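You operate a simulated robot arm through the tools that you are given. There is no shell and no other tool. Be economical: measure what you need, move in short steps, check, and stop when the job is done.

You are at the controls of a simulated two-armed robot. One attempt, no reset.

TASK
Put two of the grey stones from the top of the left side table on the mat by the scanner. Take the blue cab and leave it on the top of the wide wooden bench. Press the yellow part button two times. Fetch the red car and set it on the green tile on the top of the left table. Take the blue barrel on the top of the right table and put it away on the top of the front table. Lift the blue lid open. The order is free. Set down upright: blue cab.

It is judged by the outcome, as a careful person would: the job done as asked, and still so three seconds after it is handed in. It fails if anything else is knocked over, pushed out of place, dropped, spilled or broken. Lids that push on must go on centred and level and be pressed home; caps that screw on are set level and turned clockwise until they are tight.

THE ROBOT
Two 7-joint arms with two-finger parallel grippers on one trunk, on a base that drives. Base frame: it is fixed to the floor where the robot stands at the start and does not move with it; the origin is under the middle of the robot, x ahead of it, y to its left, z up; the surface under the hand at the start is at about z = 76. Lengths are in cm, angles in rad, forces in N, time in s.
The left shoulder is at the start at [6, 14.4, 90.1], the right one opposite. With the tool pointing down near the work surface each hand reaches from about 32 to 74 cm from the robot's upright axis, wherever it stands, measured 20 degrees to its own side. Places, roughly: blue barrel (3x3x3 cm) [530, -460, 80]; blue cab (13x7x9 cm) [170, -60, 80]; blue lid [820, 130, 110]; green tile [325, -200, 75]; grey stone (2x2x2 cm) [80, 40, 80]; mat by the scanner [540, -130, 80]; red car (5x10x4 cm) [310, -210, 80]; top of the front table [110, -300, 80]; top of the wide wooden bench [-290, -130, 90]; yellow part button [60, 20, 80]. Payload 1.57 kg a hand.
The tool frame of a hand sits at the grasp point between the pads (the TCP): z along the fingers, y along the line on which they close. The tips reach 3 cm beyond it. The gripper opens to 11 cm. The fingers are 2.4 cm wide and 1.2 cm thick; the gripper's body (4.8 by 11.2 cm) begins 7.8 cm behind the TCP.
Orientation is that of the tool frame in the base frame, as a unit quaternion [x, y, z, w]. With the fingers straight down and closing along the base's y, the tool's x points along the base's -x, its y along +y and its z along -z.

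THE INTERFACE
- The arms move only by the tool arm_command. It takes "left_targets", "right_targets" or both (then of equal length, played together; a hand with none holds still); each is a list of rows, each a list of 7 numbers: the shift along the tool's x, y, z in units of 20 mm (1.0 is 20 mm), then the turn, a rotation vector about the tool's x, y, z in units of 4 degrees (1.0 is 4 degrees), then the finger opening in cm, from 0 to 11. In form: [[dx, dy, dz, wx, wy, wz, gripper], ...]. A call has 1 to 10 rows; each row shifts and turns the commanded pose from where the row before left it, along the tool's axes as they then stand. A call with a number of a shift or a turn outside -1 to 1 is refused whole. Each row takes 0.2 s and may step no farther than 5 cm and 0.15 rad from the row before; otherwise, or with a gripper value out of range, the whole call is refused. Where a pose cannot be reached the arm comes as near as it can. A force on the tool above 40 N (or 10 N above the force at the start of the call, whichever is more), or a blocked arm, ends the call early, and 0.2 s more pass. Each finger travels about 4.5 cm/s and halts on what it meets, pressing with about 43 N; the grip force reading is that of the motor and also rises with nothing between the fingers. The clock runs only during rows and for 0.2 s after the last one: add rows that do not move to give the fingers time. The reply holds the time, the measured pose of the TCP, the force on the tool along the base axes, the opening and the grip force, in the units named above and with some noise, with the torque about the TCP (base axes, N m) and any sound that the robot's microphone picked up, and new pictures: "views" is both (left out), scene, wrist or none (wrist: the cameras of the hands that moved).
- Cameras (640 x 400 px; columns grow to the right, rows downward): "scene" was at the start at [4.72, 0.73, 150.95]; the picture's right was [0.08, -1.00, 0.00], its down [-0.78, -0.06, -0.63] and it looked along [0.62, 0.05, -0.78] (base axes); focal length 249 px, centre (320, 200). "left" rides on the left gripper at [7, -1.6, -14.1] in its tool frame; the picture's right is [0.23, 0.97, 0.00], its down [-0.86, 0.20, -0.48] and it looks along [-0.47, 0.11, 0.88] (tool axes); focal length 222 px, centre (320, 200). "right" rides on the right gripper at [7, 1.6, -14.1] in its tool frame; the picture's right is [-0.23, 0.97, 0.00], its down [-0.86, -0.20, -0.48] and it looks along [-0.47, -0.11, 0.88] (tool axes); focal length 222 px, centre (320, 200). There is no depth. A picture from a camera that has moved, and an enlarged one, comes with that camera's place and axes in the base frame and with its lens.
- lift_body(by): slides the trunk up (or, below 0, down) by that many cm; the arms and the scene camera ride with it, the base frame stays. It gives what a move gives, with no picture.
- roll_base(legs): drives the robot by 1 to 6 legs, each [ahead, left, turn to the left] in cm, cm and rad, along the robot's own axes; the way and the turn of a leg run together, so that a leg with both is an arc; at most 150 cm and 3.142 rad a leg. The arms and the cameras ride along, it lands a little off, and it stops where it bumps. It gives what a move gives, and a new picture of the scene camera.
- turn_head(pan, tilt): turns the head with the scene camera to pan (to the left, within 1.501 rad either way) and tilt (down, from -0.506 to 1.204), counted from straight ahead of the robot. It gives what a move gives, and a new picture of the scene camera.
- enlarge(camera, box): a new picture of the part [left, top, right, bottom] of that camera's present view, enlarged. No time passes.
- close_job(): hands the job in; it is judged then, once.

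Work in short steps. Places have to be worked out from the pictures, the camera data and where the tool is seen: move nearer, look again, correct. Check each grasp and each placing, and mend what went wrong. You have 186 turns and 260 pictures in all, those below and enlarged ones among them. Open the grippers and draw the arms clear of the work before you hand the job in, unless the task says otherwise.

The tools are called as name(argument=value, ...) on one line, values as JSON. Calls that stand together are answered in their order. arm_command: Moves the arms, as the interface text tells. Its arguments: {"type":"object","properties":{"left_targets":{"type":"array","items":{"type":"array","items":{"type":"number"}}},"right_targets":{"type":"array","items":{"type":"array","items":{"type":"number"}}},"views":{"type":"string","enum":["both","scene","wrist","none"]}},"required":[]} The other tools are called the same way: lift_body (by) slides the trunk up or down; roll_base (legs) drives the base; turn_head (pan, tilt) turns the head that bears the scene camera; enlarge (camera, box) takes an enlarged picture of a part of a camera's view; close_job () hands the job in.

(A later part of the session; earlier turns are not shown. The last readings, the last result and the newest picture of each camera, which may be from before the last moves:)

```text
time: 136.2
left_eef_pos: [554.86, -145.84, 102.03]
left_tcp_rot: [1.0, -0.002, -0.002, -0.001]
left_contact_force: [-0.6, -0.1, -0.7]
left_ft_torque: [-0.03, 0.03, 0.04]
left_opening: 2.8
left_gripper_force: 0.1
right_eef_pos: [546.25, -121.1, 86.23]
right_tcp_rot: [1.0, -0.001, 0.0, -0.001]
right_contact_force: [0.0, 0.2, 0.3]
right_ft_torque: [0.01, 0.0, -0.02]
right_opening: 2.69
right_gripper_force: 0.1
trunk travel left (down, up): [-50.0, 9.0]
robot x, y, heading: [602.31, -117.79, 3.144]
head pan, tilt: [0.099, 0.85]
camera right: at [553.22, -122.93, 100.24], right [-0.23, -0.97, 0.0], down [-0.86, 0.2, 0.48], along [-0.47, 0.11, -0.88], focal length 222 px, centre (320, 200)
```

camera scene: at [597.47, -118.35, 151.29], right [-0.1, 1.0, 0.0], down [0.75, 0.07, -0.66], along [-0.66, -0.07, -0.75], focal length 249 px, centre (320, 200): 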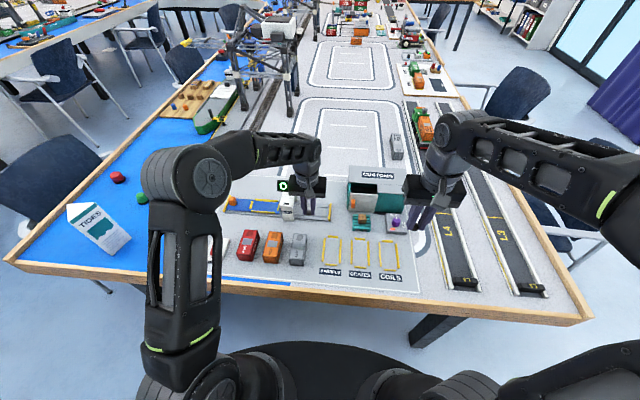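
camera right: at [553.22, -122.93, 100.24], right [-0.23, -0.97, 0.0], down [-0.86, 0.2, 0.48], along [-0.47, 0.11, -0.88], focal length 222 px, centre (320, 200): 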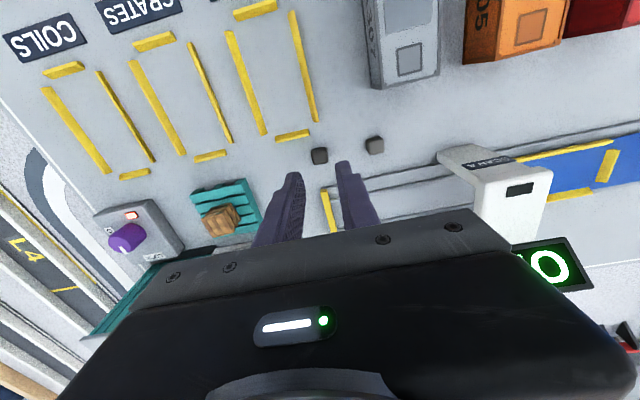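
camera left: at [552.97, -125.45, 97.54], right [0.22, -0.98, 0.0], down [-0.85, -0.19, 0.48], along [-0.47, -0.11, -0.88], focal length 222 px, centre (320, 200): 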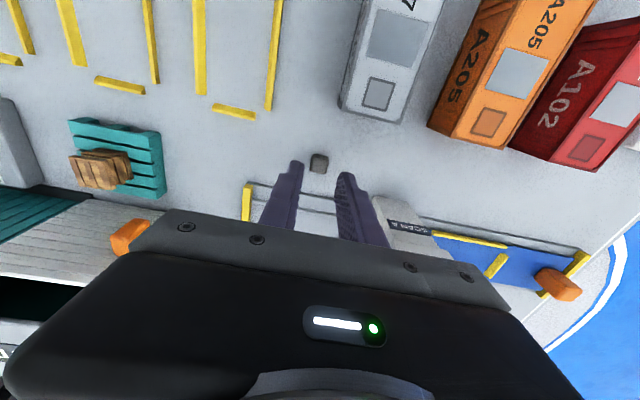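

Both stones are on the mat. I raise and draw in the right hand, back off and drive round to the lockers for the blue lid.

arm_command(right_targets=[[0, 0, -1, 0, 0, 0, 2.7], [0, 0, -1, 0, 0, 0, 2.7], [0, 0, -1, 0, 0, 0, 2.7], [0, 0, -1, 0, 0, 0, 2.7], [0.3, -0.5, -1, 0, 0, 0, 2.7], [1, -0.7, -1, 0, 0, 0, 2.7], [1, -0.7, -1, 0, 0, 0, 2.7], [1, -0.7, -1, 0, 0, 0, 2.7], [1, -0.7, 0, 0, 0, 0, 2.7], [1, -0.7, 0, 0, 0, 0, 2.7]], left_targets=[[0, 0, 0, 0, 0, 0, 2.8], [0, 0, 0, 0, 0, 0, 2.8], [0, 0, 0, 0, 0, 0, 2.8], [0, 0, 0, 0, 0, 0, 2.8], [0.5, 0, 0, 0, 0, 0, 2.8], [0.5, 0, 0, 0, 0, 0, 2.8], [1, 0, 0, 0, 0, 0, 2.8], [1, 0, 0, 0, 0, 0, 2.8], [1, 0, 0, 0, 0, 0, 2.8], [1, 0, 0, 0, 0, 0, 2.8]], views="none")

roll_base(legs=[[-28, 0, 0], [0, 0, -1.571], [140, 0, 0], [60, 0, 0], [0, 0, -1.571]])

turn_head(pan=0.35, tilt=0.4)

```text
time: 138.4
left_eef_pos: [565.03, -145.98, 102.12]
left_tcp_rot: [1.0, -0.003, -0.004, 0.002]
left_contact_force: [0.0, -0.2, 0.3]
left_ft_torque: [0.01, 0.01, 0.01]
left_opening: 2.79
left_gripper_force: 0.0
right_eef_pos: [557.0, -113.05, 102.11]
right_tcp_rot: [1.0, 0.0, -0.001, 0.0]
right_contact_force: [0.2, -0.2, 0.2]
right_ft_torque: [0.0, 0.04, 0.01]
right_opening: 2.68
right_gripper_force: 0.0
trunk travel left (down, up): [-50.0, 9.0]
robot x, y, heading: [601.66, -117.93, 3.142]
head pan, tilt: [0.099, 0.85]
```

```text
time: 157.5
left_eef_pos: [666.89, 109.56, 102.03]
left_tcp_rot: [0.002, 1.0, 0.001, 0.002]
left_contact_force: [0.6, -0.3, -0.5]
left_ft_torque: [0.02, 0.0, -0.03]
left_opening: 2.82
left_gripper_force: 0.1
right_eef_pos: [675.1, 76.72, 102.14]
right_tcp_rot: [0.001, 1.0, 0.0, -0.001]
right_contact_force: [0.8, -1.3, 0.1]
right_ft_torque: [-0.01, -0.01, 0.01]
right_opening: 2.72
right_gripper_force: 0.0
trunk travel left (down, up): [-50.0, 9.0]
robot x, y, heading: [629.87, 81.04, 0.005]
head pan, tilt: [0.099, 0.85]
camera scene: at [634.71, 82.09, 151.29], right [0.1, -0.99, 0.0], down [-0.75, -0.07, -0.66], along [0.66, 0.07, -0.75], focal length 249 px, centre (320, 200)
```

scene: 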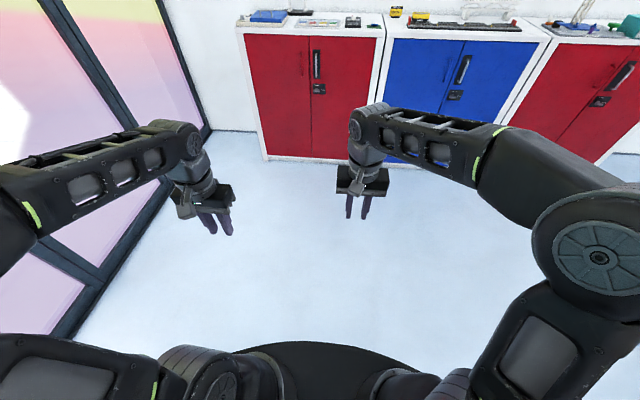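

```text
time: 158.4
left_eef_pos: [666.94, 109.69, 102.02]
left_tcp_rot: [0.002, 1.0, 0.001, 0.003]
left_contact_force: [-0.2, 0.0, -0.6]
left_ft_torque: [0.01, 0.03, -0.03]
left_opening: 2.79
left_gripper_force: 0.2
right_eef_pos: [675.1, 76.73, 102.21]
right_tcp_rot: [0.001, 1.0, 0.001, 0.001]
right_contact_force: [-0.6, -0.5, 0.5]
right_ft_torque: [-0.01, 0.0, 0.01]
right_opening: 2.73
right_gripper_force: 0.0
trunk travel left (down, up): [-50.0, 9.0]
robot x, y, heading: [630.09, 81.28, -0.0]
head pan, tilt: [0.351, 0.4]
camera scene: at [635.63, 84.5, 155.19], right [0.34, -0.94, 0.0], down [-0.37, -0.13, -0.92], along [0.86, 0.32, -0.39], focal length 249 px, centre (320, 200)
```

scene: 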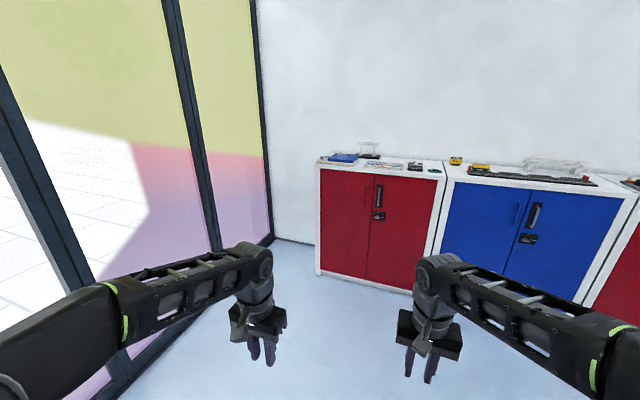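

The blue lid lies near [822, 132] on the left locker (front about x = 813). I raise the trunk and hands, then drive closer.

lift_body(by=8.5)

arm_command(left_targets=[[0, 0, -1, 0, 0, 0, 2.8], [0, 0, -1, 0, 0, 0, 2.8], [0, 0, -1, 0, 0, 0, 2.8], [0, 0, -1, 0, 0, 0, 2.8], [0, 0, -1, 0, 0, 0, 2.8]], right_targets=[[0, 0, -1, 0, 0, 0, 2.8], [0, 0, -1, 0, 0, 0, 2.8], [0, 0, -1, 0, 0, 0, 2.8], [0, 0, -1, 0, 0, 0, 2.8], [0, 0, -1, 0, 0, 0, 2.8]], views="none")

roll_base(legs=[[122, 33, 0]])

turn_head(pan=0.2, tilt=0.6)

```text
time: 159.6
left_eef_pos: [666.92, 109.56, 110.58]
left_tcp_rot: [0.002, 1.0, 0.002, 0.003]
left_contact_force: [0.3, -0.3, -1.0]
left_ft_torque: [0.01, 0.0, -0.01]
left_opening: 2.81
left_gripper_force: 0.1
right_eef_pos: [674.92, 76.78, 110.5]
right_tcp_rot: [0.0, 1.0, 0.001, 0.0]
right_contact_force: [-0.9, 0.8, -0.7]
right_ft_torque: [0.01, 0.01, 0.02]
right_opening: 2.73
right_gripper_force: 0.0
trunk travel left (down, up): [-58.5, 0.5]
robot x, y, heading: [629.73, 81.23, -0.0]
head pan, tilt: [0.351, 0.4]
```

```text
time: 160.8
left_eef_pos: [667.42, 108.97, 118.84]
left_tcp_rot: [0.003, 1.0, -0.001, 0.008]
left_contact_force: [0.3, 1.0, 0.0]
left_ft_torque: [0.01, 0.06, 0.0]
left_opening: 2.77
left_gripper_force: 0.1
left hand out of reach, approached as far as the arm can: row 4, 5
right_eef_pos: [675.2, 76.64, 116.48]
right_tcp_rot: [0.001, 1.0, 0.0, -0.001]
right_contact_force: [0.2, -0.1, -0.6]
right_ft_torque: [-0.02, 0.0, -0.04]
right_opening: 2.79
right_gripper_force: 0.0
right hand out of reach, approached as far as the arm can: row 4, 5
trunk travel left (down, up): [-58.5, 0.5]
robot x, y, heading: [629.56, 81.0, -0.003]
head pan, tilt: [0.351, 0.4]
```

```text
time: 167.2
left_eef_pos: [790.56, 141.74, 118.76]
left_tcp_rot: [0.002, 1.0, 0.0, 0.007]
left_contact_force: [-0.1, -0.5, -0.1]
left_ft_torque: [0.0, 0.01, 0.03]
left_opening: 2.82
left_gripper_force: 0.1
right_eef_pos: [798.24, 109.16, 116.61]
right_tcp_rot: [0.003, 1.0, 0.0, 0.0]
right_contact_force: [0.5, -0.1, 0.0]
right_ft_torque: [-0.03, -0.01, -0.01]
right_opening: 2.79
right_gripper_force: 0.2
trunk travel left (down, up): [-58.5, 0.5]
robot x, y, heading: [752.93, 113.69, -0.004]
head pan, tilt: [0.351, 0.4]
camera scene: at [758.88, 117.04, 163.7], right [0.34, -0.94, 0.0], down [-0.37, -0.13, -0.92], along [0.87, 0.31, -0.39], focal length 249 px, centre (320, 200)
```

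scene: 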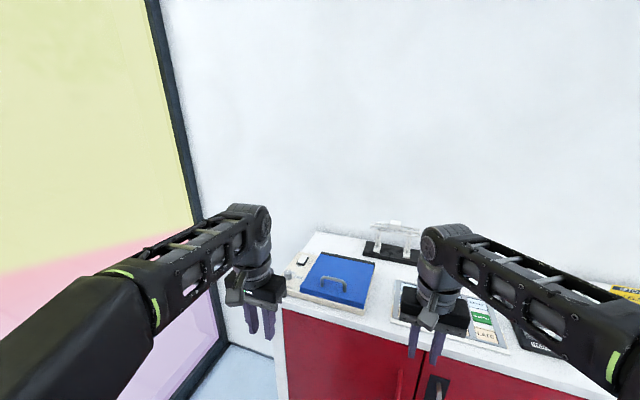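

```text
time: 167.9
left_eef_pos: [790.54, 141.71, 118.81]
left_tcp_rot: [0.003, 1.0, 0.0, 0.007]
left_contact_force: [0.4, -0.8, 0.0]
left_ft_torque: [-0.01, 0.0, 0.0]
left_opening: 2.8
left_gripper_force: 0.1
right_eef_pos: [798.12, 109.12, 116.67]
right_tcp_rot: [0.002, 1.0, -0.001, 0.0]
right_contact_force: [-1.2, 0.0, 0.4]
right_ft_torque: [0.02, 0.0, 0.01]
right_opening: 2.8
right_gripper_force: 0.0
trunk travel left (down, up): [-58.5, 0.5]
robot x, y, heading: [753.05, 113.94, -0.004]
head pan, tilt: [0.201, 0.6]
camera scene: at [758.79, 115.61, 161.88], right [0.2, -0.98, 0.0], down [-0.55, -0.11, -0.83], along [0.81, 0.16, -0.56], focal length 249 px, centre (320, 200)
```

scene: 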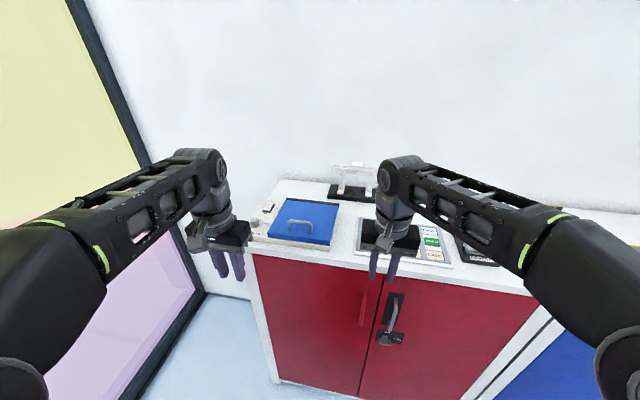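

enlarge(camera="scene", box=[230, 150, 390, 250])

```text
4.00 times, centred on (310, 200) of scene
camera zoom: at [758.79, 115.61, 161.88], right [0.2, -0.98, 0.0], down [-0.55, -0.11, -0.83], along [0.81, 0.16, -0.56], focal length 997 px, centre (360, 200)
```

zoom: 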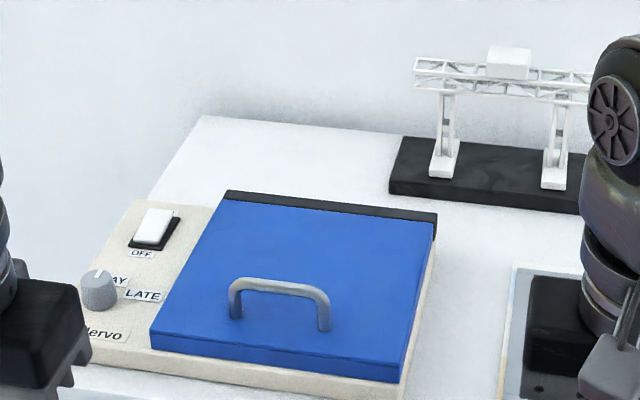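

The blue lid has a rear hinge (x about 832) and a front handle from about y 129.6 to 137 at x about 816. I pull the right hand back, open the left wide, and roll 17 cm nearer.

arm_command(right_targets=[[1, 0, 0, 0, 0, 0, 2.8], [1, 0, 0, 0, 0, 0, 2.8], [1, -0.5, 0, 0, 0, 0, 2.8], [1, -0.5, 0, 0, 0, 0, 2.8], [0.5, -0.5, 0, 0, 0, 0, 2.8]], left_targets=[[0, 0, -0.2, 0, 0, 0, 5], [0, 0, 0, 0, 0, 0, 7], [0, 0, 0, 0, 0, 0, 8], [0, 0, 0, 0, 0, 0, 10], [0, 0, 0, 0, 0, 0, 11]], views="none")

roll_base(legs=[[17, 0, 0]])

arm_command(left_targets=[[0, -0.5, 0, 0, 0, 0, 11], [0, -0.8, 0, 0, 0, 0, 11], [0, -1, 0, 0, 0, 0, 11], [0, -1, 0, 0, 0, 0, 11], [0, -1, 0, 0, 0, 0, 11]], views="wrist")

```text
time: 169.2
left_eef_pos: [790.55, 141.56, 119.02]
left_tcp_rot: [0.003, 1.0, 0.0, 0.007]
left_contact_force: [-0.1, 0.0, 0.5]
left_ft_torque: [0.01, 0.02, -0.04]
left_opening: 11.0
left_gripper_force: 0.0
right_eef_pos: [789.0, 106.12, 116.47]
right_tcp_rot: [0.003, 1.0, 0.001, 0.0]
right_contact_force: [1.0, -0.3, -0.5]
right_ft_torque: [0.01, -0.01, -0.01]
right_opening: 2.79
right_gripper_force: 0.0
trunk travel left (down, up): [-58.5, 0.5]
robot x, y, heading: [753.02, 113.97, -0.003]
head pan, tilt: [0.201, 0.6]
```

```text
time: 170.6
left_eef_pos: [808.01, 141.64, 118.92]
left_tcp_rot: [0.002, 1.0, 0.0, 0.006]
left_contact_force: [0.8, -0.9, 0.5]
left_ft_torque: [-0.03, 0.0, -0.01]
left_opening: 11.01
left_gripper_force: 0.1
right_eef_pos: [806.55, 106.06, 116.5]
right_tcp_rot: [0.002, 1.0, 0.001, -0.001]
right_contact_force: [0.6, 0.2, -0.3]
right_ft_torque: [0.04, 0.05, -0.01]
right_opening: 2.8
right_gripper_force: 0.0
trunk travel left (down, up): [-58.5, 0.5]
robot x, y, heading: [770.65, 113.85, -0.002]
head pan, tilt: [0.201, 0.6]
camera scene: at [776.33, 115.56, 161.87], right [0.2, -0.98, 0.0], down [-0.55, -0.11, -0.82], along [0.81, 0.16, -0.57], focal length 249 px, centre (320, 200)
```

scene: 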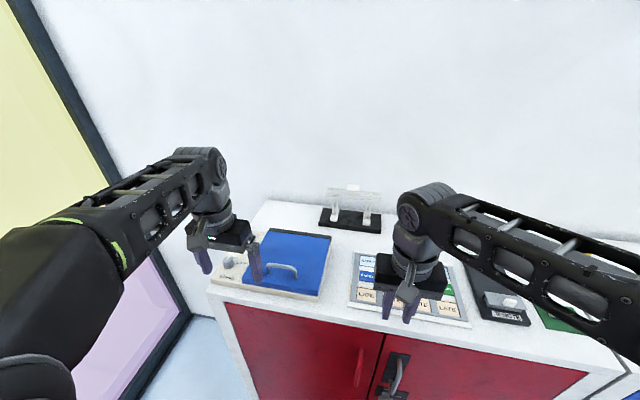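

```text
time: 171.8
left_eef_pos: [807.93, 132.97, 119.09]
left_tcp_rot: [0.001, 1.0, 0.001, 0.008]
left_contact_force: [0.4, 0.0, 0.0]
left_ft_torque: [0.04, -0.02, -0.01]
left_opening: 10.99
left_gripper_force: 0.0
right_eef_pos: [806.52, 106.06, 116.52]
right_tcp_rot: [0.001, 1.0, 0.0, 0.0]
right_contact_force: [0.8, 0.4, 1.0]
right_ft_torque: [0.03, 0.0, 0.0]
right_opening: 2.82
right_gripper_force: 0.1
trunk travel left (down, up): [-58.5, 0.5]
robot x, y, heading: [770.25, 113.72, 0.001]
head pan, tilt: [0.201, 0.6]
camera left: at [800.59, 131.35, 133.19], right [-0.22, 0.97, 0.0], down [0.85, 0.2, 0.49], along [0.48, 0.11, -0.87], focal length 222 px, centre (320, 200)
```

left: 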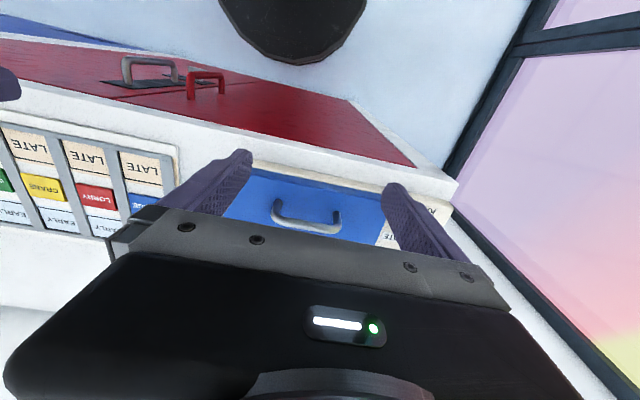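

By triangulation the lid top is at about z = 113, the handle bar at z about 117, posts at [813.7, 129.8] and [813.7, 136.2]. I move the open hand forward so that its fingers stand outside the handle.

arm_command(left_targets=[[-0.7, 0, 0, 0, 0, 0, 11], [-0.7, 0, 0, 0, 0, 0, 11], [-0.7, 0, 0, 0, 0, 0, 11], [-0.6, 0, 0, 0, 0, 0, 11], [0, 0, 0, 0, 0, 0, 11]], views="both")

```text
time: 173.0
left_eef_pos: [813.44, 132.85, 119.16]
left_tcp_rot: [0.001, 1.0, -0.001, 0.012]
left_contact_force: [0.0, 0.4, -0.2]
left_ft_torque: [0.01, 0.01, 0.01]
left_opening: 11.02
left_gripper_force: 0.1
right_eef_pos: [806.52, 106.16, 116.5]
right_tcp_rot: [0.001, 1.0, 0.0, 0.0]
right_contact_force: [0.0, 0.1, 1.2]
right_ft_torque: [0.02, 0.01, 0.03]
right_opening: 2.79
right_gripper_force: 0.1
trunk travel left (down, up): [-58.5, 0.5]
robot x, y, heading: [770.12, 113.62, -0.002]
head pan, tilt: [0.201, 0.6]
camera scene: at [776.15, 115.53, 161.88], right [0.2, -0.98, 0.0], down [-0.55, -0.11, -0.83], along [0.81, 0.16, -0.56], focal length 249 px, centre (320, 200)
camera left: at [806.02, 131.35, 133.37], right [-0.22, 0.97, -0.01], down [0.84, 0.2, 0.5], along [0.49, 0.11, -0.87], focal length 222 px, centre (320, 200)
```

scene: 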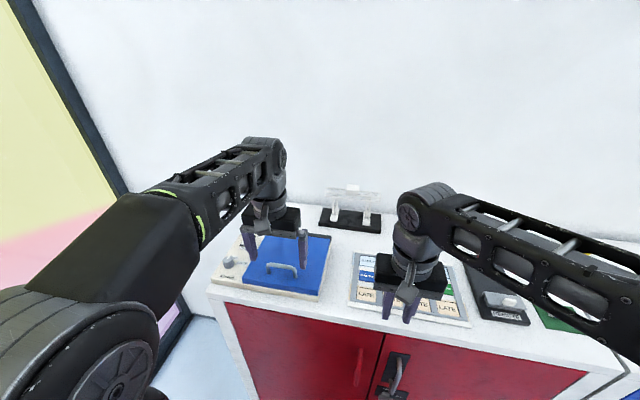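
left: 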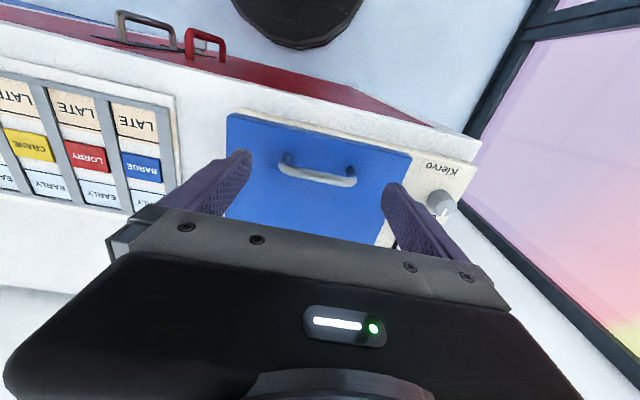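

Estimates put the bar at about x = 814, z about 115. I look closer at the fingers relative to the handle.

enlarge(camera="scene", box=[210, 210, 350, 298])

```text
4.55 times, centred on (280, 254) of scene
camera zoom: at [776.15, 115.53, 161.88], right [0.2, -0.98, 0.0], down [-0.55, -0.11, -0.83], along [0.81, 0.16, -0.56], focal length 1133 px, centre (502, -46)
```

zoom: 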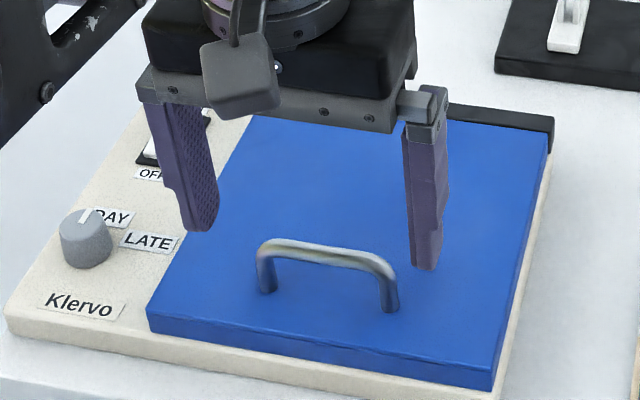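

Handle is about 3 cm tall, centred near y = 132.1, x about 814. I shift, lower 2.2 cm and check.

arm_command(left_targets=[[-0.2, -0.35, 0.3, 0, 0, 0, 11], [0, 0, 0.3, 0, 0, 0, 11], [0, 0, 0.25, 0, 0, 0, 11], [0, 0, 0.25, 0, 0, 0, 11], [0, 0, 0, 0, 0, 0, 11]], views="none")

enlarge(camera="scene", box=[210, 210, 350, 298])

```text
time: 174.2
left_eef_pos: [813.63, 132.39, 116.78]
left_tcp_rot: [0.002, 1.0, 0.0, 0.007]
left_contact_force: [0.4, -0.7, 0.6]
left_ft_torque: [0.0, 0.04, 0.01]
left_opening: 11.0
left_gripper_force: 0.0
right_eef_pos: [806.55, 106.06, 116.52]
right_tcp_rot: [0.002, 1.0, -0.002, 0.0]
right_contact_force: [-0.1, 0.4, 0.1]
right_ft_torque: [0.01, 0.0, 0.01]
right_opening: 2.84
right_gripper_force: 0.0
trunk travel left (down, up): [-58.5, 0.5]
robot x, y, heading: [770.27, 113.62, -0.001]
head pan, tilt: [0.201, 0.6]
```

```text
4.55 times, centred on (280, 254) of scene
camera zoom: at [776.16, 115.55, 161.88], right [0.2, -0.98, 0.0], down [-0.55, -0.11, -0.83], along [0.81, 0.16, -0.56], focal length 1133 px, centre (502, -46)
```

zoom: 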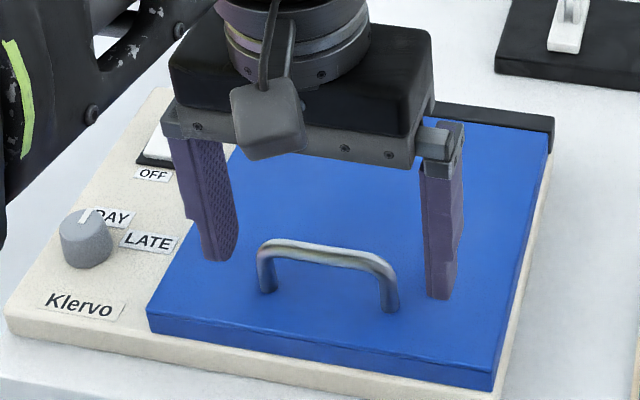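

Centred now. I lower in small steps until near the lid surface.

arm_command(left_targets=[[0, -0.1, 0.2, 0, 0, 0, 11], [0, 0, 0.15, 0, 0, 0, 11], [0, 0, 0.1, 0, 0, 0, 11], [0, 0, 0, 0, 0, 0, 11]], views="wrist")

enlarge(camera="scene", box=[210, 210, 350, 298])

```text
time: 175.2
left_eef_pos: [813.53, 132.15, 115.99]
left_tcp_rot: [0.002, 1.0, 0.0, 0.007]
left_contact_force: [-0.2, 0.0, 0.4]
left_ft_torque: [0.0, -0.02, 0.0]
left_opening: 11.02
left_gripper_force: 0.0
right_eef_pos: [806.49, 106.12, 116.49]
right_tcp_rot: [0.002, 1.0, 0.0, 0.0]
right_contact_force: [-0.3, -0.4, -0.1]
right_ft_torque: [-0.01, 0.04, 0.01]
right_opening: 2.83
right_gripper_force: 0.0
trunk travel left (down, up): [-58.5, 0.5]
robot x, y, heading: [770.22, 113.76, -0.002]
head pan, tilt: [0.201, 0.6]
camera left: at [806.39, 130.56, 130.15], right [-0.22, 0.97, 0.0], down [0.85, 0.2, 0.49], along [0.48, 0.11, -0.87], focal length 222 px, centre (320, 200)
```

left: 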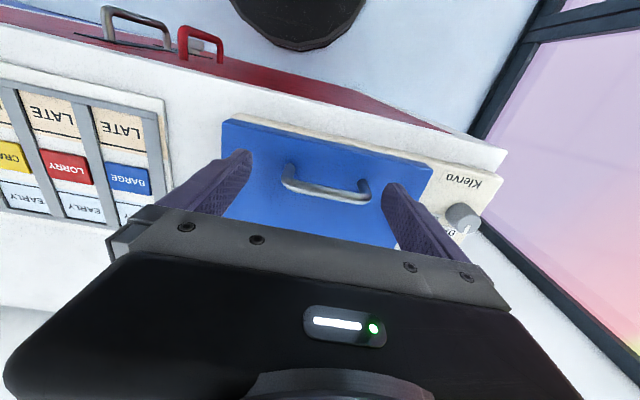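

```text
4.55 times, centred on (280, 254) of scene
camera zoom: at [776.16, 115.56, 161.88], right [0.2, -0.98, 0.0], down [-0.55, -0.11, -0.83], along [0.81, 0.16, -0.56], focal length 1133 px, centre (502, -46)
```

zoom: 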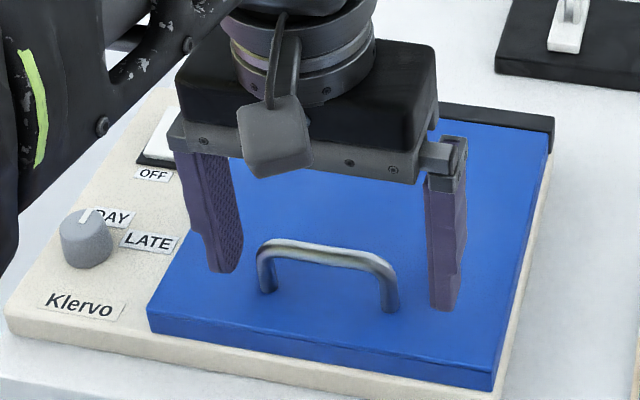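

Fingertips now bracket the handle posts with about 2 cm overlap. I nudge 0.5 cm forward and close on the handle's ends.

arm_command(left_targets=[[-0.25, 0, 0.1, 0, 0, 0, 10], [0, 0, 0, 0, 0, 0, 8.5], [0, 0, 0, 0, 0, 0, 7.5], [0, 0, 0, 0, 0, 0, 6.5], [0, 0, 0, 0, 0, 0, 5.5], [0, 0, 0, 0, 0, 0, 5.5]], views="wrist")

enlarge(camera="scene", box=[210, 210, 350, 298])

```text
time: 176.6
left_eef_pos: [814.15, 132.91, 115.78]
left_tcp_rot: [0.0, 1.0, 0.003, 0.008]
left_contact_force: [2.1, 30.5, 4.9]
left_ft_torque: [1.05, -0.3, 0.22]
left_opening: 7.79
left_gripper_force: 22.7
right_eef_pos: [806.45, 106.55, 116.51]
right_tcp_rot: [0.002, 1.0, -0.002, 0.001]
right_contact_force: [0.0, 0.5, -0.1]
right_ft_torque: [-0.03, 0.02, -0.01]
right_opening: 2.8
right_gripper_force: 0.1
trunk travel left (down, up): [-58.5, 0.5]
robot x, y, heading: [770.26, 113.85, 0.0]
head pan, tilt: [0.201, 0.6]
camera left: at [806.88, 131.22, 129.93], right [-0.23, 0.97, 0.0], down [0.85, 0.2, 0.49], along [0.48, 0.11, -0.87], focal length 222 px, centre (320, 200)
```

left: 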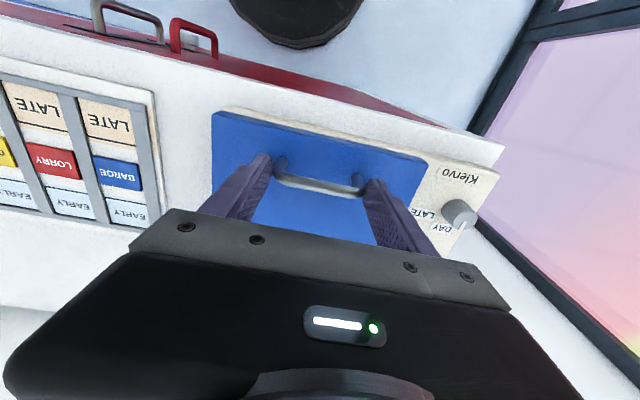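

```text
4.55 times, centred on (280, 254) of scene
camera zoom: at [776.17, 116.08, 161.88], right [0.2, -0.98, 0.0], down [-0.55, -0.11, -0.82], along [0.81, 0.16, -0.57], focal length 1133 px, centre (502, -46)
```

zoom: 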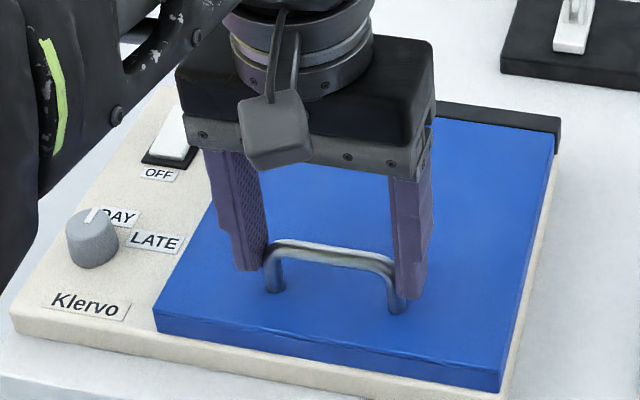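

Only the right finger is pressing so far (30 N sideways). I shift the hand 0.8 cm to +y so that both close evenly.

arm_command(left_targets=[[0, 0.3, 0, 0, 0, 0, 7.8], [0, 0.2, 0, 0, 0, 0, 7.3], [0, 0, 0, 0, 0, 0, 6.5], [0, 0, 0, 0, 0, 0, 5.5], [0, 0, 0, 0, 0, 0, 5.5]], views="none")

```text
time: 177.8
left_eef_pos: [814.07, 132.88, 115.82]
left_tcp_rot: [0.003, 1.0, -0.001, 0.007]
left_contact_force: [-1.8, -6.9, -1.9]
left_ft_torque: [-0.78, 0.42, -0.62]
left_opening: 7.76
left_gripper_force: 40.2
right_eef_pos: [806.44, 106.07, 116.47]
right_tcp_rot: [0.002, 1.0, 0.0, 0.0]
right_contact_force: [0.2, -0.4, 0.4]
right_ft_torque: [0.0, 0.02, 0.01]
right_opening: 2.82
right_gripper_force: 0.1
trunk travel left (down, up): [-58.5, 0.5]
robot x, y, heading: [770.44, 113.87, -0.0]
head pan, tilt: [0.201, 0.6]
```

The handle is gripped firmly (7.8 cm wide, 40 N). I begin lifting along the hinge arc with a gentle forward pitch, 25° first.

arm_command(left_targets=[[-0.1, 0, -0.71, 0, -0.625, 0, 5.5], [-0.19, 0, -0.69, 0, -0.625, 0, 5.5], [-0.29, 0, -0.65, 0, -0.625, 0, 5.5], [-0.37, 0, -0.6, 0, -0.625, 0, 5.5], [-0.445, 0, -0.545, 0, -0.625, 0, 5.5]], views="scene")

```text
time: 179.0
left_eef_pos: [816.45, 133.2, 122.4]
left_tcp_rot: [0.002, 0.993, 0.001, 0.117]
left_contact_force: [0.1, 0.8, -0.9]
left_ft_torque: [0.0, 0.0, -0.01]
left_opening: 5.52
left_gripper_force: 0.1
right_eef_pos: [806.54, 106.24, 116.49]
right_tcp_rot: [0.001, 1.0, 0.0, 0.001]
right_contact_force: [-0.7, -0.5, 0.3]
right_ft_torque: [0.01, 0.01, -0.02]
right_opening: 2.83
right_gripper_force: 0.1
trunk travel left (down, up): [-58.5, 0.5]
robot x, y, heading: [770.63, 113.67, -0.002]
head pan, tilt: [0.201, 0.6]
camera scene: at [776.13, 115.56, 161.88], right [0.2, -0.98, 0.0], down [-0.55, -0.11, -0.83], along [0.81, 0.16, -0.56], focal length 249 px, centre (320, 200)
```

scene: 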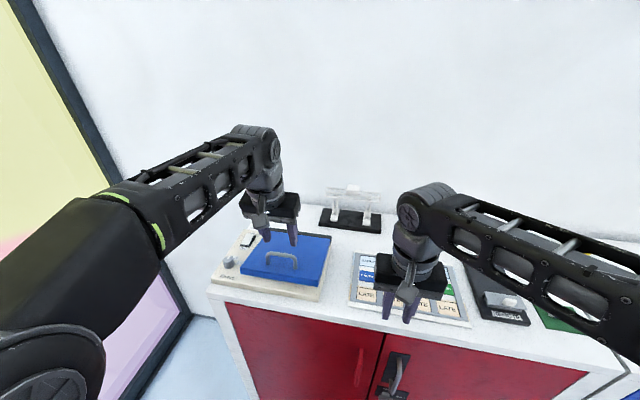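

The handle slipped free, lid is still shut. I switch to a sure hold: hand pitched forward and rolled 90° so one finger goes under the bar. First I pitch forward about 40° while drawing back.

arm_command(left_targets=[[0.25, 0, -0.2, 0, -1, 0, 5], [0.25, 0, -0.2, 0, -1, 0, 5], [0.25, 0, -0.2, 0, -1, 0, 5], [0.25, 0, -0.2, 0, -1, 0, 5], [0.25, 0, -0.2, 0, -1, 0, 5], [0.2, 0, -0.25, 0, -1, 0, 5], [0.2, 0, -0.25, 0, -1, 0, 5], [0.2, 0, -0.25, 0, -1, 0, 5], [0.2, 0, -0.25, 0, -1, 0, 5], [0.2, 0, -0.25, 0, -1, 0, 5]], views="none")

arm_command(left_targets=[[0, 0, 0, 0, 0, 1, 5], [0, 0, 0, 0, 0, 1, 5], [0, 0, 0, 0, 0, 1, 5], [0, 0, 0, 0, 0, 1, 5], [0, 0, 0, 0, 0, 1, 5], [0, 0, 0, 0, 0, 1, 5], [0, 0, 0, 0, 0, 1, 5], [0, 0, 0, 0, 0, 1, 5], [0, 0, 0, 0, 0, 1, 5], [0, 0, 0, 0, 0, 1, 5]], views="scene")

```text
time: 181.2
left_eef_pos: [810.1, 133.03, 123.99]
left_tcp_rot: [0.003, 0.893, -0.002, 0.449]
left_contact_force: [-0.5, -0.3, -0.5]
left_ft_torque: [0.01, -0.02, 0.02]
left_opening: 4.98
left_gripper_force: 0.0
right_eef_pos: [806.39, 106.25, 116.61]
right_tcp_rot: [0.002, 1.0, 0.0, 0.0]
right_contact_force: [0.1, 0.2, 0.1]
right_ft_torque: [0.01, 0.01, 0.0]
right_opening: 2.82
right_gripper_force: 0.2
trunk travel left (down, up): [-58.5, 0.5]
robot x, y, heading: [770.4, 113.88, -0.002]
head pan, tilt: [0.201, 0.6]
```

```text
time: 183.4
left_eef_pos: [810.19, 133.07, 123.98]
left_tcp_rot: [0.309, 0.839, 0.152, 0.421]
left_contact_force: [-0.4, -0.1, -0.5]
left_ft_torque: [0.0, -0.01, 0.03]
left_opening: 5.04
left_gripper_force: 0.0
right_eef_pos: [806.46, 106.3, 116.65]
right_tcp_rot: [0.002, 1.0, 0.0, 0.0]
right_contact_force: [0.0, 0.8, -0.2]
right_ft_torque: [-0.01, -0.01, 0.02]
right_opening: 2.8
right_gripper_force: 0.0
trunk travel left (down, up): [-58.5, 0.5]
robot x, y, heading: [770.11, 113.95, -0.003]
head pan, tilt: [0.201, 0.6]
camera scene: at [776.16, 115.57, 161.88], right [0.2, -0.98, 0.0], down [-0.55, -0.11, -0.83], along [0.81, 0.16, -0.56], focal length 249 px, centre (320, 200)
```

scene: 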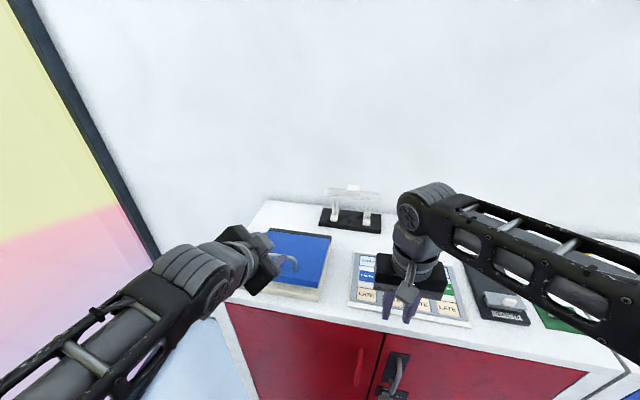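

Rolling works. I finish the 90° roll.

arm_command(left_targets=[[0, 0, 0, 0, 0, 1, 5], [0, 0, 0, 0, 0, 1, 5], [0, 0, 0, 0, 0, 1, 5], [0, 0, 0, 0, 0, 1, 5], [0, 0, 0, 0, 0, 1, 5], [0, 0, 0, 0, 0, 1, 5], [0, 0, 0, 0, 0, 1, 5], [0, 0, 0, 0, 0, 1, 5], [0, 0, 0, 0, 0, 1, 5], [0, 0, 0, 0, 0, 1, 5]], views="none")

arm_command(left_targets=[[0, 0, 0, 0, 0, 1, 4], [0, 0, 0, 0, 0, 1, 4], [0, 0, 0, 0, 0, 0.5, 4]], views="both")

```text
time: 185.6
left_eef_pos: [810.02, 133.13, 124.08]
left_tcp_rot: [0.576, 0.683, 0.288, 0.344]
left_contact_force: [-0.1, 0.5, 0.6]
left_ft_torque: [0.02, 0.01, 0.04]
left_opening: 5.01
left_gripper_force: 0.1
right_eef_pos: [806.52, 106.11, 116.47]
right_tcp_rot: [0.002, 1.0, 0.0, -0.001]
right_contact_force: [-0.4, -0.3, -0.1]
right_ft_torque: [0.0, 0.02, 0.01]
right_opening: 2.81
right_gripper_force: 0.1
trunk travel left (down, up): [-58.5, 0.5]
robot x, y, heading: [770.86, 113.7, -0.005]
head pan, tilt: [0.201, 0.6]
```

```text
time: 186.4
left_eef_pos: [810.16, 133.04, 124.0]
left_tcp_rot: [0.634, 0.63, 0.317, 0.318]
left_contact_force: [-0.7, 0.0, 0.2]
left_ft_torque: [0.0, -0.03, 0.01]
left_opening: 4.02
left_gripper_force: 0.0
right_eef_pos: [806.41, 105.98, 116.47]
right_tcp_rot: [0.002, 1.0, 0.0, 0.0]
right_contact_force: [-0.3, -0.3, 0.1]
right_ft_torque: [-0.01, -0.02, -0.04]
right_opening: 2.8
right_gripper_force: 0.0
trunk travel left (down, up): [-58.5, 0.5]
robot x, y, heading: [770.26, 113.82, -0.002]
head pan, tilt: [0.201, 0.6]
camera scene: at [776.16, 115.57, 161.88], right [0.2, -0.98, 0.0], down [-0.55, -0.11, -0.83], along [0.81, 0.16, -0.56], focal length 249 px, centre (320, 200)
camera left: at [797.87, 140.16, 131.28], right [0.58, 0.22, 0.78], down [-0.27, -0.85, 0.45], along [0.77, -0.47, -0.44], focal length 222 px, centre (320, 200)
```

scene: 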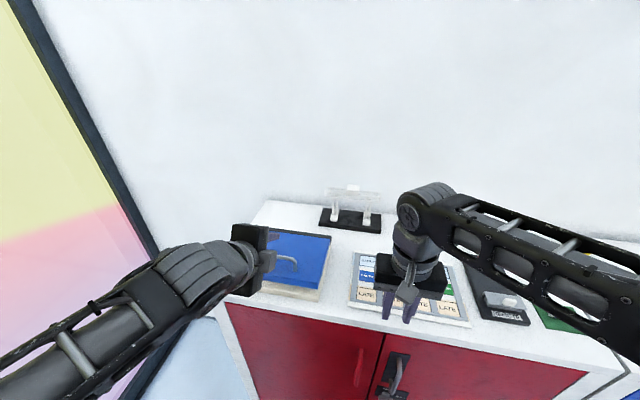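
left: 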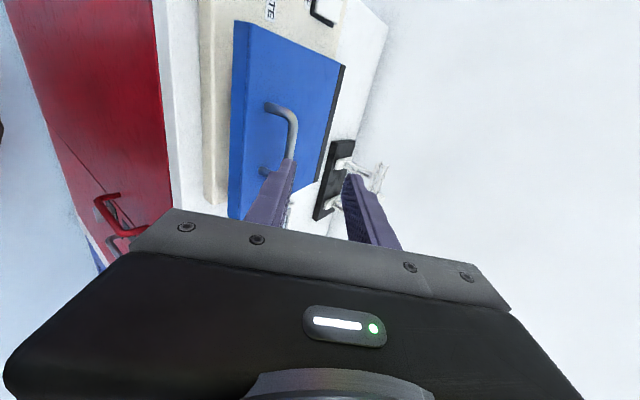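

Rolled correctly. I flatten the pitch to about 70°, narrow the opening to 2.2 cm and shift down in line with the bar, staying in front of it.

arm_command(left_targets=[[0, -0.5, -0.3, -1, 0, 0, 3], [0, -0.5, -0.3, -1, 0, 0, 2.2], [0, -0.5, 0, -1, 0, 0, 2.2], [0, -0.5, 0, -1, 0, 0, 2.2], [0, -0.3, 0, 0, 0, 0, 2.2], [0, 0, 0, 0, 0, 0, 2.2]], views="both")

enlarge(camera="scene", box=[210, 210, 350, 298])

```text
time: 187.8
left_eef_pos: [810.5, 133.02, 127.86]
left_tcp_rot: [0.583, 0.581, 0.401, 0.402]
left_contact_force: [0.2, -0.1, -1.0]
left_ft_torque: [-0.01, 0.0, 0.0]
left_opening: 2.19
left_gripper_force: 0.0
left hand out of reach, approached as far as the arm can: row 2, 3, 4, 5
right_eef_pos: [806.46, 106.29, 116.65]
right_tcp_rot: [0.002, 1.0, 0.0, 0.0]
right_contact_force: [0.2, 0.8, -1.0]
right_ft_torque: [-0.02, 0.01, -0.01]
right_opening: 2.8
right_gripper_force: 0.0
trunk travel left (down, up): [-58.5, 0.5]
robot x, y, heading: [770.56, 113.81, -0.003]
head pan, tilt: [0.201, 0.6]
camera scene: at [776.16, 115.55, 161.88], right [0.2, -0.98, 0.0], down [-0.55, -0.11, -0.83], along [0.81, 0.16, -0.56], focal length 249 px, centre (320, 200)
camera left: at [796.64, 140.12, 131.53], right [0.35, 0.23, 0.91], down [-0.38, -0.85, 0.36], along [0.86, -0.47, -0.21], focal length 222 px, centre (320, 200)
```

scene: 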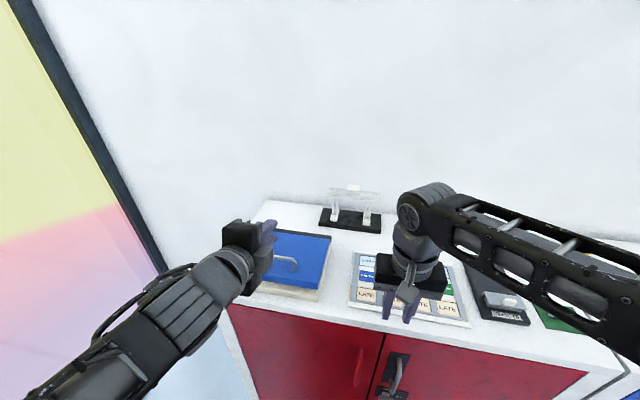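
left: 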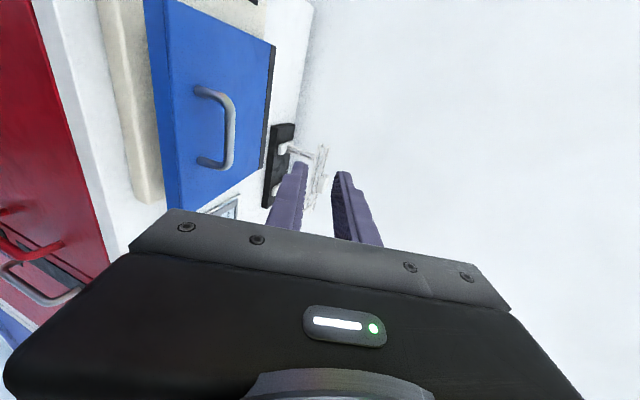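

```text
4.55 times, centred on (280, 254) of scene
camera zoom: at [776.16, 115.55, 161.88], right [0.2, -0.98, 0.0], down [-0.55, -0.11, -0.83], along [0.81, 0.16, -0.56], focal length 1133 px, centre (502, -46)
```

zoom: 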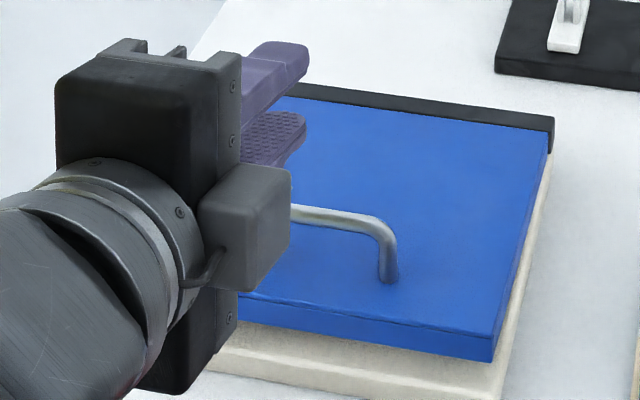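

The hand is too close to the body for this pose. I roll the base 18 cm back, then approach from there.

roll_base(legs=[[-18, 0, 0]])

arm_command(left_targets=[[0, -0.6, 0.5, 0, 0, 0, 2.2], [0, -0.8, 0.8, 0, 0, 0, 2.2], [0, -0.8, 0.8, 0, 0, 0, 2.2], [0, -0.8, 0.8, 0, 0, 0, 2.2], [0, -0.8, 0.8, 0, 0, 0, 2.2], [0, -0.3, 0.8, 0, 0, 0, 2.2]], views="both")

```text
time: 189.3
left_eef_pos: [792.52, 133.13, 128.03]
left_tcp_rot: [0.583, 0.58, 0.401, 0.403]
left_contact_force: [-0.6, 0.8, 0.4]
left_ft_torque: [0.01, 0.01, -0.01]
left_opening: 2.21
left_gripper_force: 0.1
right_eef_pos: [788.5, 106.19, 116.7]
right_tcp_rot: [0.002, 1.0, 0.0, 0.002]
right_contact_force: [0.0, -0.6, 1.1]
right_ft_torque: [0.03, -0.03, -0.01]
right_opening: 2.8
right_gripper_force: 0.0
trunk travel left (down, up): [-58.5, 0.5]
robot x, y, heading: [752.5, 113.62, -0.007]
head pan, tilt: [0.201, 0.6]
camera scene: at [758.1, 115.61, 161.89], right [0.2, -0.98, 0.0], down [-0.55, -0.11, -0.83], along [0.81, 0.16, -0.56], focal length 249 px, centre (320, 200)
```

scene: 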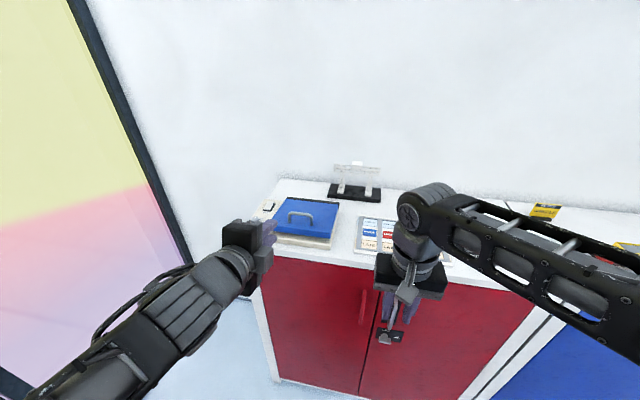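

```text
time: 190.7
left_eef_pos: [801.5, 132.83, 121.11]
left_tcp_rot: [0.584, 0.58, 0.4, 0.402]
left_contact_force: [-0.8, 0.1, 0.7]
left_ft_torque: [0.01, -0.01, 0.0]
left_opening: 2.19
left_gripper_force: 0.2
left hand out of reach, approached as far as the arm can: row 1, 2, 3, 4, 5
right_eef_pos: [788.57, 106.24, 116.59]
right_tcp_rot: [0.003, 1.0, 0.0, 0.0]
right_contact_force: [0.9, 0.9, 0.2]
right_ft_torque: [-0.02, 0.02, -0.03]
right_opening: 2.82
right_gripper_force: 0.1
trunk travel left (down, up): [-58.5, 0.5]
robot x, y, heading: [752.67, 113.65, 0.001]
head pan, tilt: [0.201, 0.6]
camera scene: at [758.33, 115.59, 161.88], right [0.2, -0.98, 0.0], down [-0.55, -0.11, -0.82], along [0.81, 0.16, -0.57], focal length 249 px, centre (320, 200)
camera left: at [787.59, 140.0, 124.82], right [0.35, 0.23, 0.91], down [-0.38, -0.85, 0.36], along [0.86, -0.47, -0.21], focal length 222 px, centre (320, 200)
```

scene: 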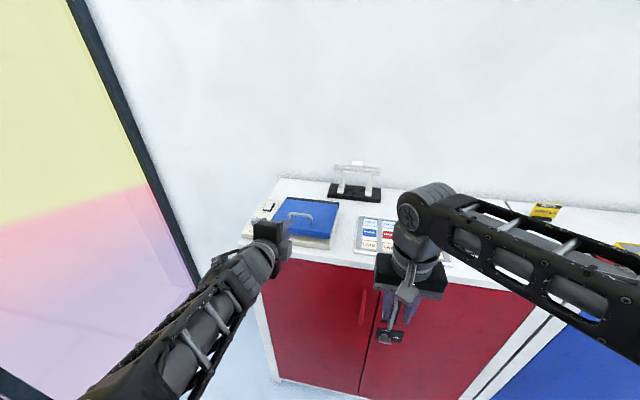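
left: 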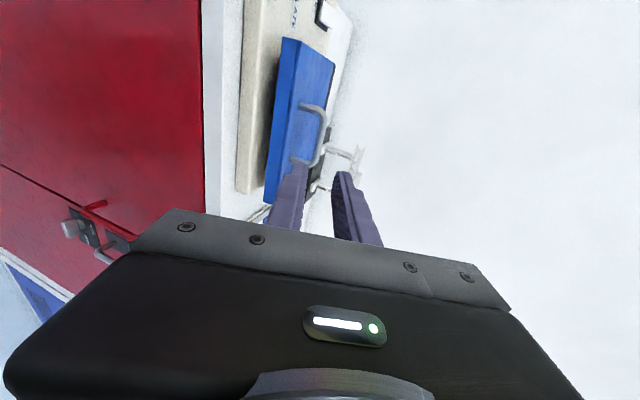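

The bar lies straight ahead between the fingers. I advance 9 cm along the fingers and check.

arm_command(left_targets=[[0, 0, 0.8, 0, 0, 0, 2.4], [0, 0, 0.9, 0, 0, 0, 2.4], [0, 0, 0.9, 0, 0, 0, 2.4], [0, 0, 0.9, 0, 0, 0, 2.4], [0, 0, 0.9, 0, 0, 0, 2.4], [0, 0, 0, 0, 0, 0, 2.4]], views="wrist")

enlarge(camera="scene", box=[230, 180, 358, 260])

```text
time: 192.1
left_eef_pos: [809.5, 132.87, 118.2]
left_tcp_rot: [0.584, 0.581, 0.401, 0.402]
left_contact_force: [0.1, 0.0, -0.2]
left_ft_torque: [0.0, -0.01, -0.05]
left_opening: 2.42
left_gripper_force: 0.0
right_eef_pos: [788.58, 106.16, 116.55]
right_tcp_rot: [0.003, 1.0, 0.0, -0.001]
right_contact_force: [0.2, -0.2, -0.2]
right_ft_torque: [0.0, -0.02, -0.03]
right_opening: 2.81
right_gripper_force: 0.1
trunk travel left (down, up): [-58.5, 0.5]
robot x, y, heading: [752.43, 113.89, -0.003]
head pan, tilt: [0.201, 0.6]
camera left: at [795.71, 139.89, 121.79], right [0.35, 0.22, 0.91], down [-0.38, -0.85, 0.36], along [0.86, -0.47, -0.21], focal length 222 px, centre (320, 200)
```

left: 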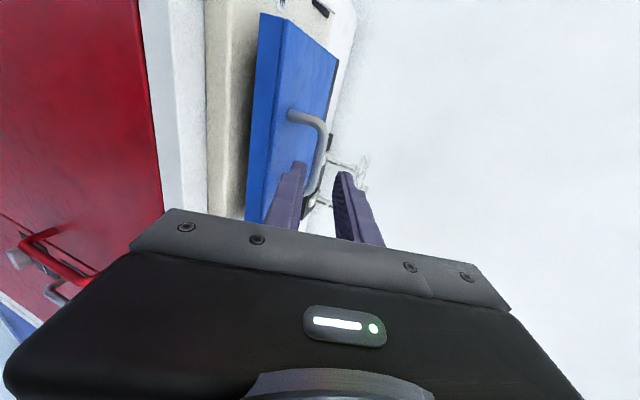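

```text
5.00 times, centred on (294, 220) of scene
camera zoom: at [758.22, 115.6, 161.88], right [0.2, -0.98, 0.0], down [-0.55, -0.11, -0.83], along [0.81, 0.16, -0.56], focal length 1246 px, centre (450, 100)
```

zoom: 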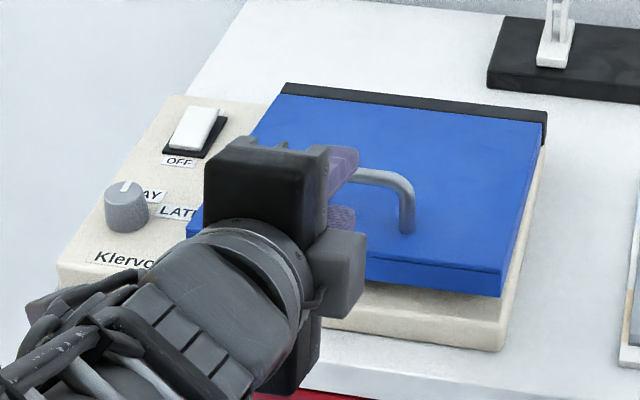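

The bar runs between the two fingers. I advance slowly 4 more cm.

arm_command(left_targets=[[0, -0.1, 0.5, 0, 0, 0, 2.4], [0, -0.1, 0.5, 0, 0, 0, 2.4], [0, 0, 0.5, 0, 0, 0, 2.4], [0, 0, 0.4, 0, 0, 0, 2.4], [0, 0, 0, 0, 0, 0, 2.4]], views="wrist")

enlarge(camera="left", box=[240, 80, 400, 180])

```text
time: 193.3
left_eef_pos: [812.87, 132.88, 116.53]
left_tcp_rot: [0.583, 0.581, 0.401, 0.403]
left_contact_force: [-0.3, 0.0, 0.6]
left_ft_torque: [-0.02, -0.03, 0.0]
left_opening: 2.37
left_gripper_force: 0.0
right_eef_pos: [788.6, 106.18, 116.51]
right_tcp_rot: [0.003, 1.0, 0.0, 0.0]
right_contact_force: [0.7, -0.9, -0.5]
right_ft_torque: [-0.01, -0.01, 0.02]
right_opening: 2.82
right_gripper_force: 0.1
trunk travel left (down, up): [-58.5, 0.5]
robot x, y, heading: [752.16, 113.85, -0.008]
head pan, tilt: [0.201, 0.6]
camera left: at [799.18, 139.92, 120.12], right [0.35, 0.22, 0.91], down [-0.38, -0.85, 0.36], along [0.86, -0.47, -0.21], focal length 222 px, centre (320, 200)
```

left: 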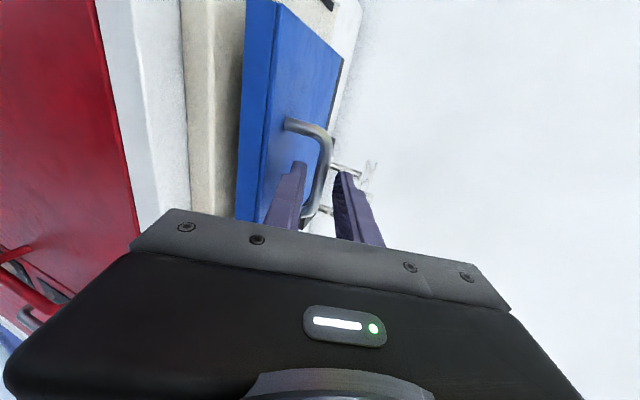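

```text
4.00 times, centred on (320, 130) of left
camera zoom: at [799.18, 139.92, 120.12], right [0.35, 0.22, 0.91], down [-0.38, -0.85, 0.36], along [0.86, -0.47, -0.21], focal length 888 px, centre (320, 480)
```

zoom: 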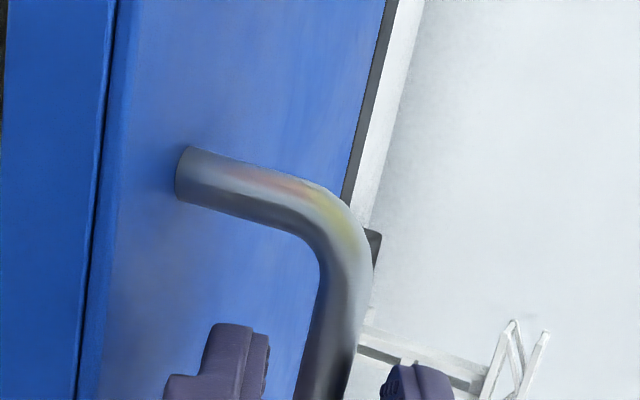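

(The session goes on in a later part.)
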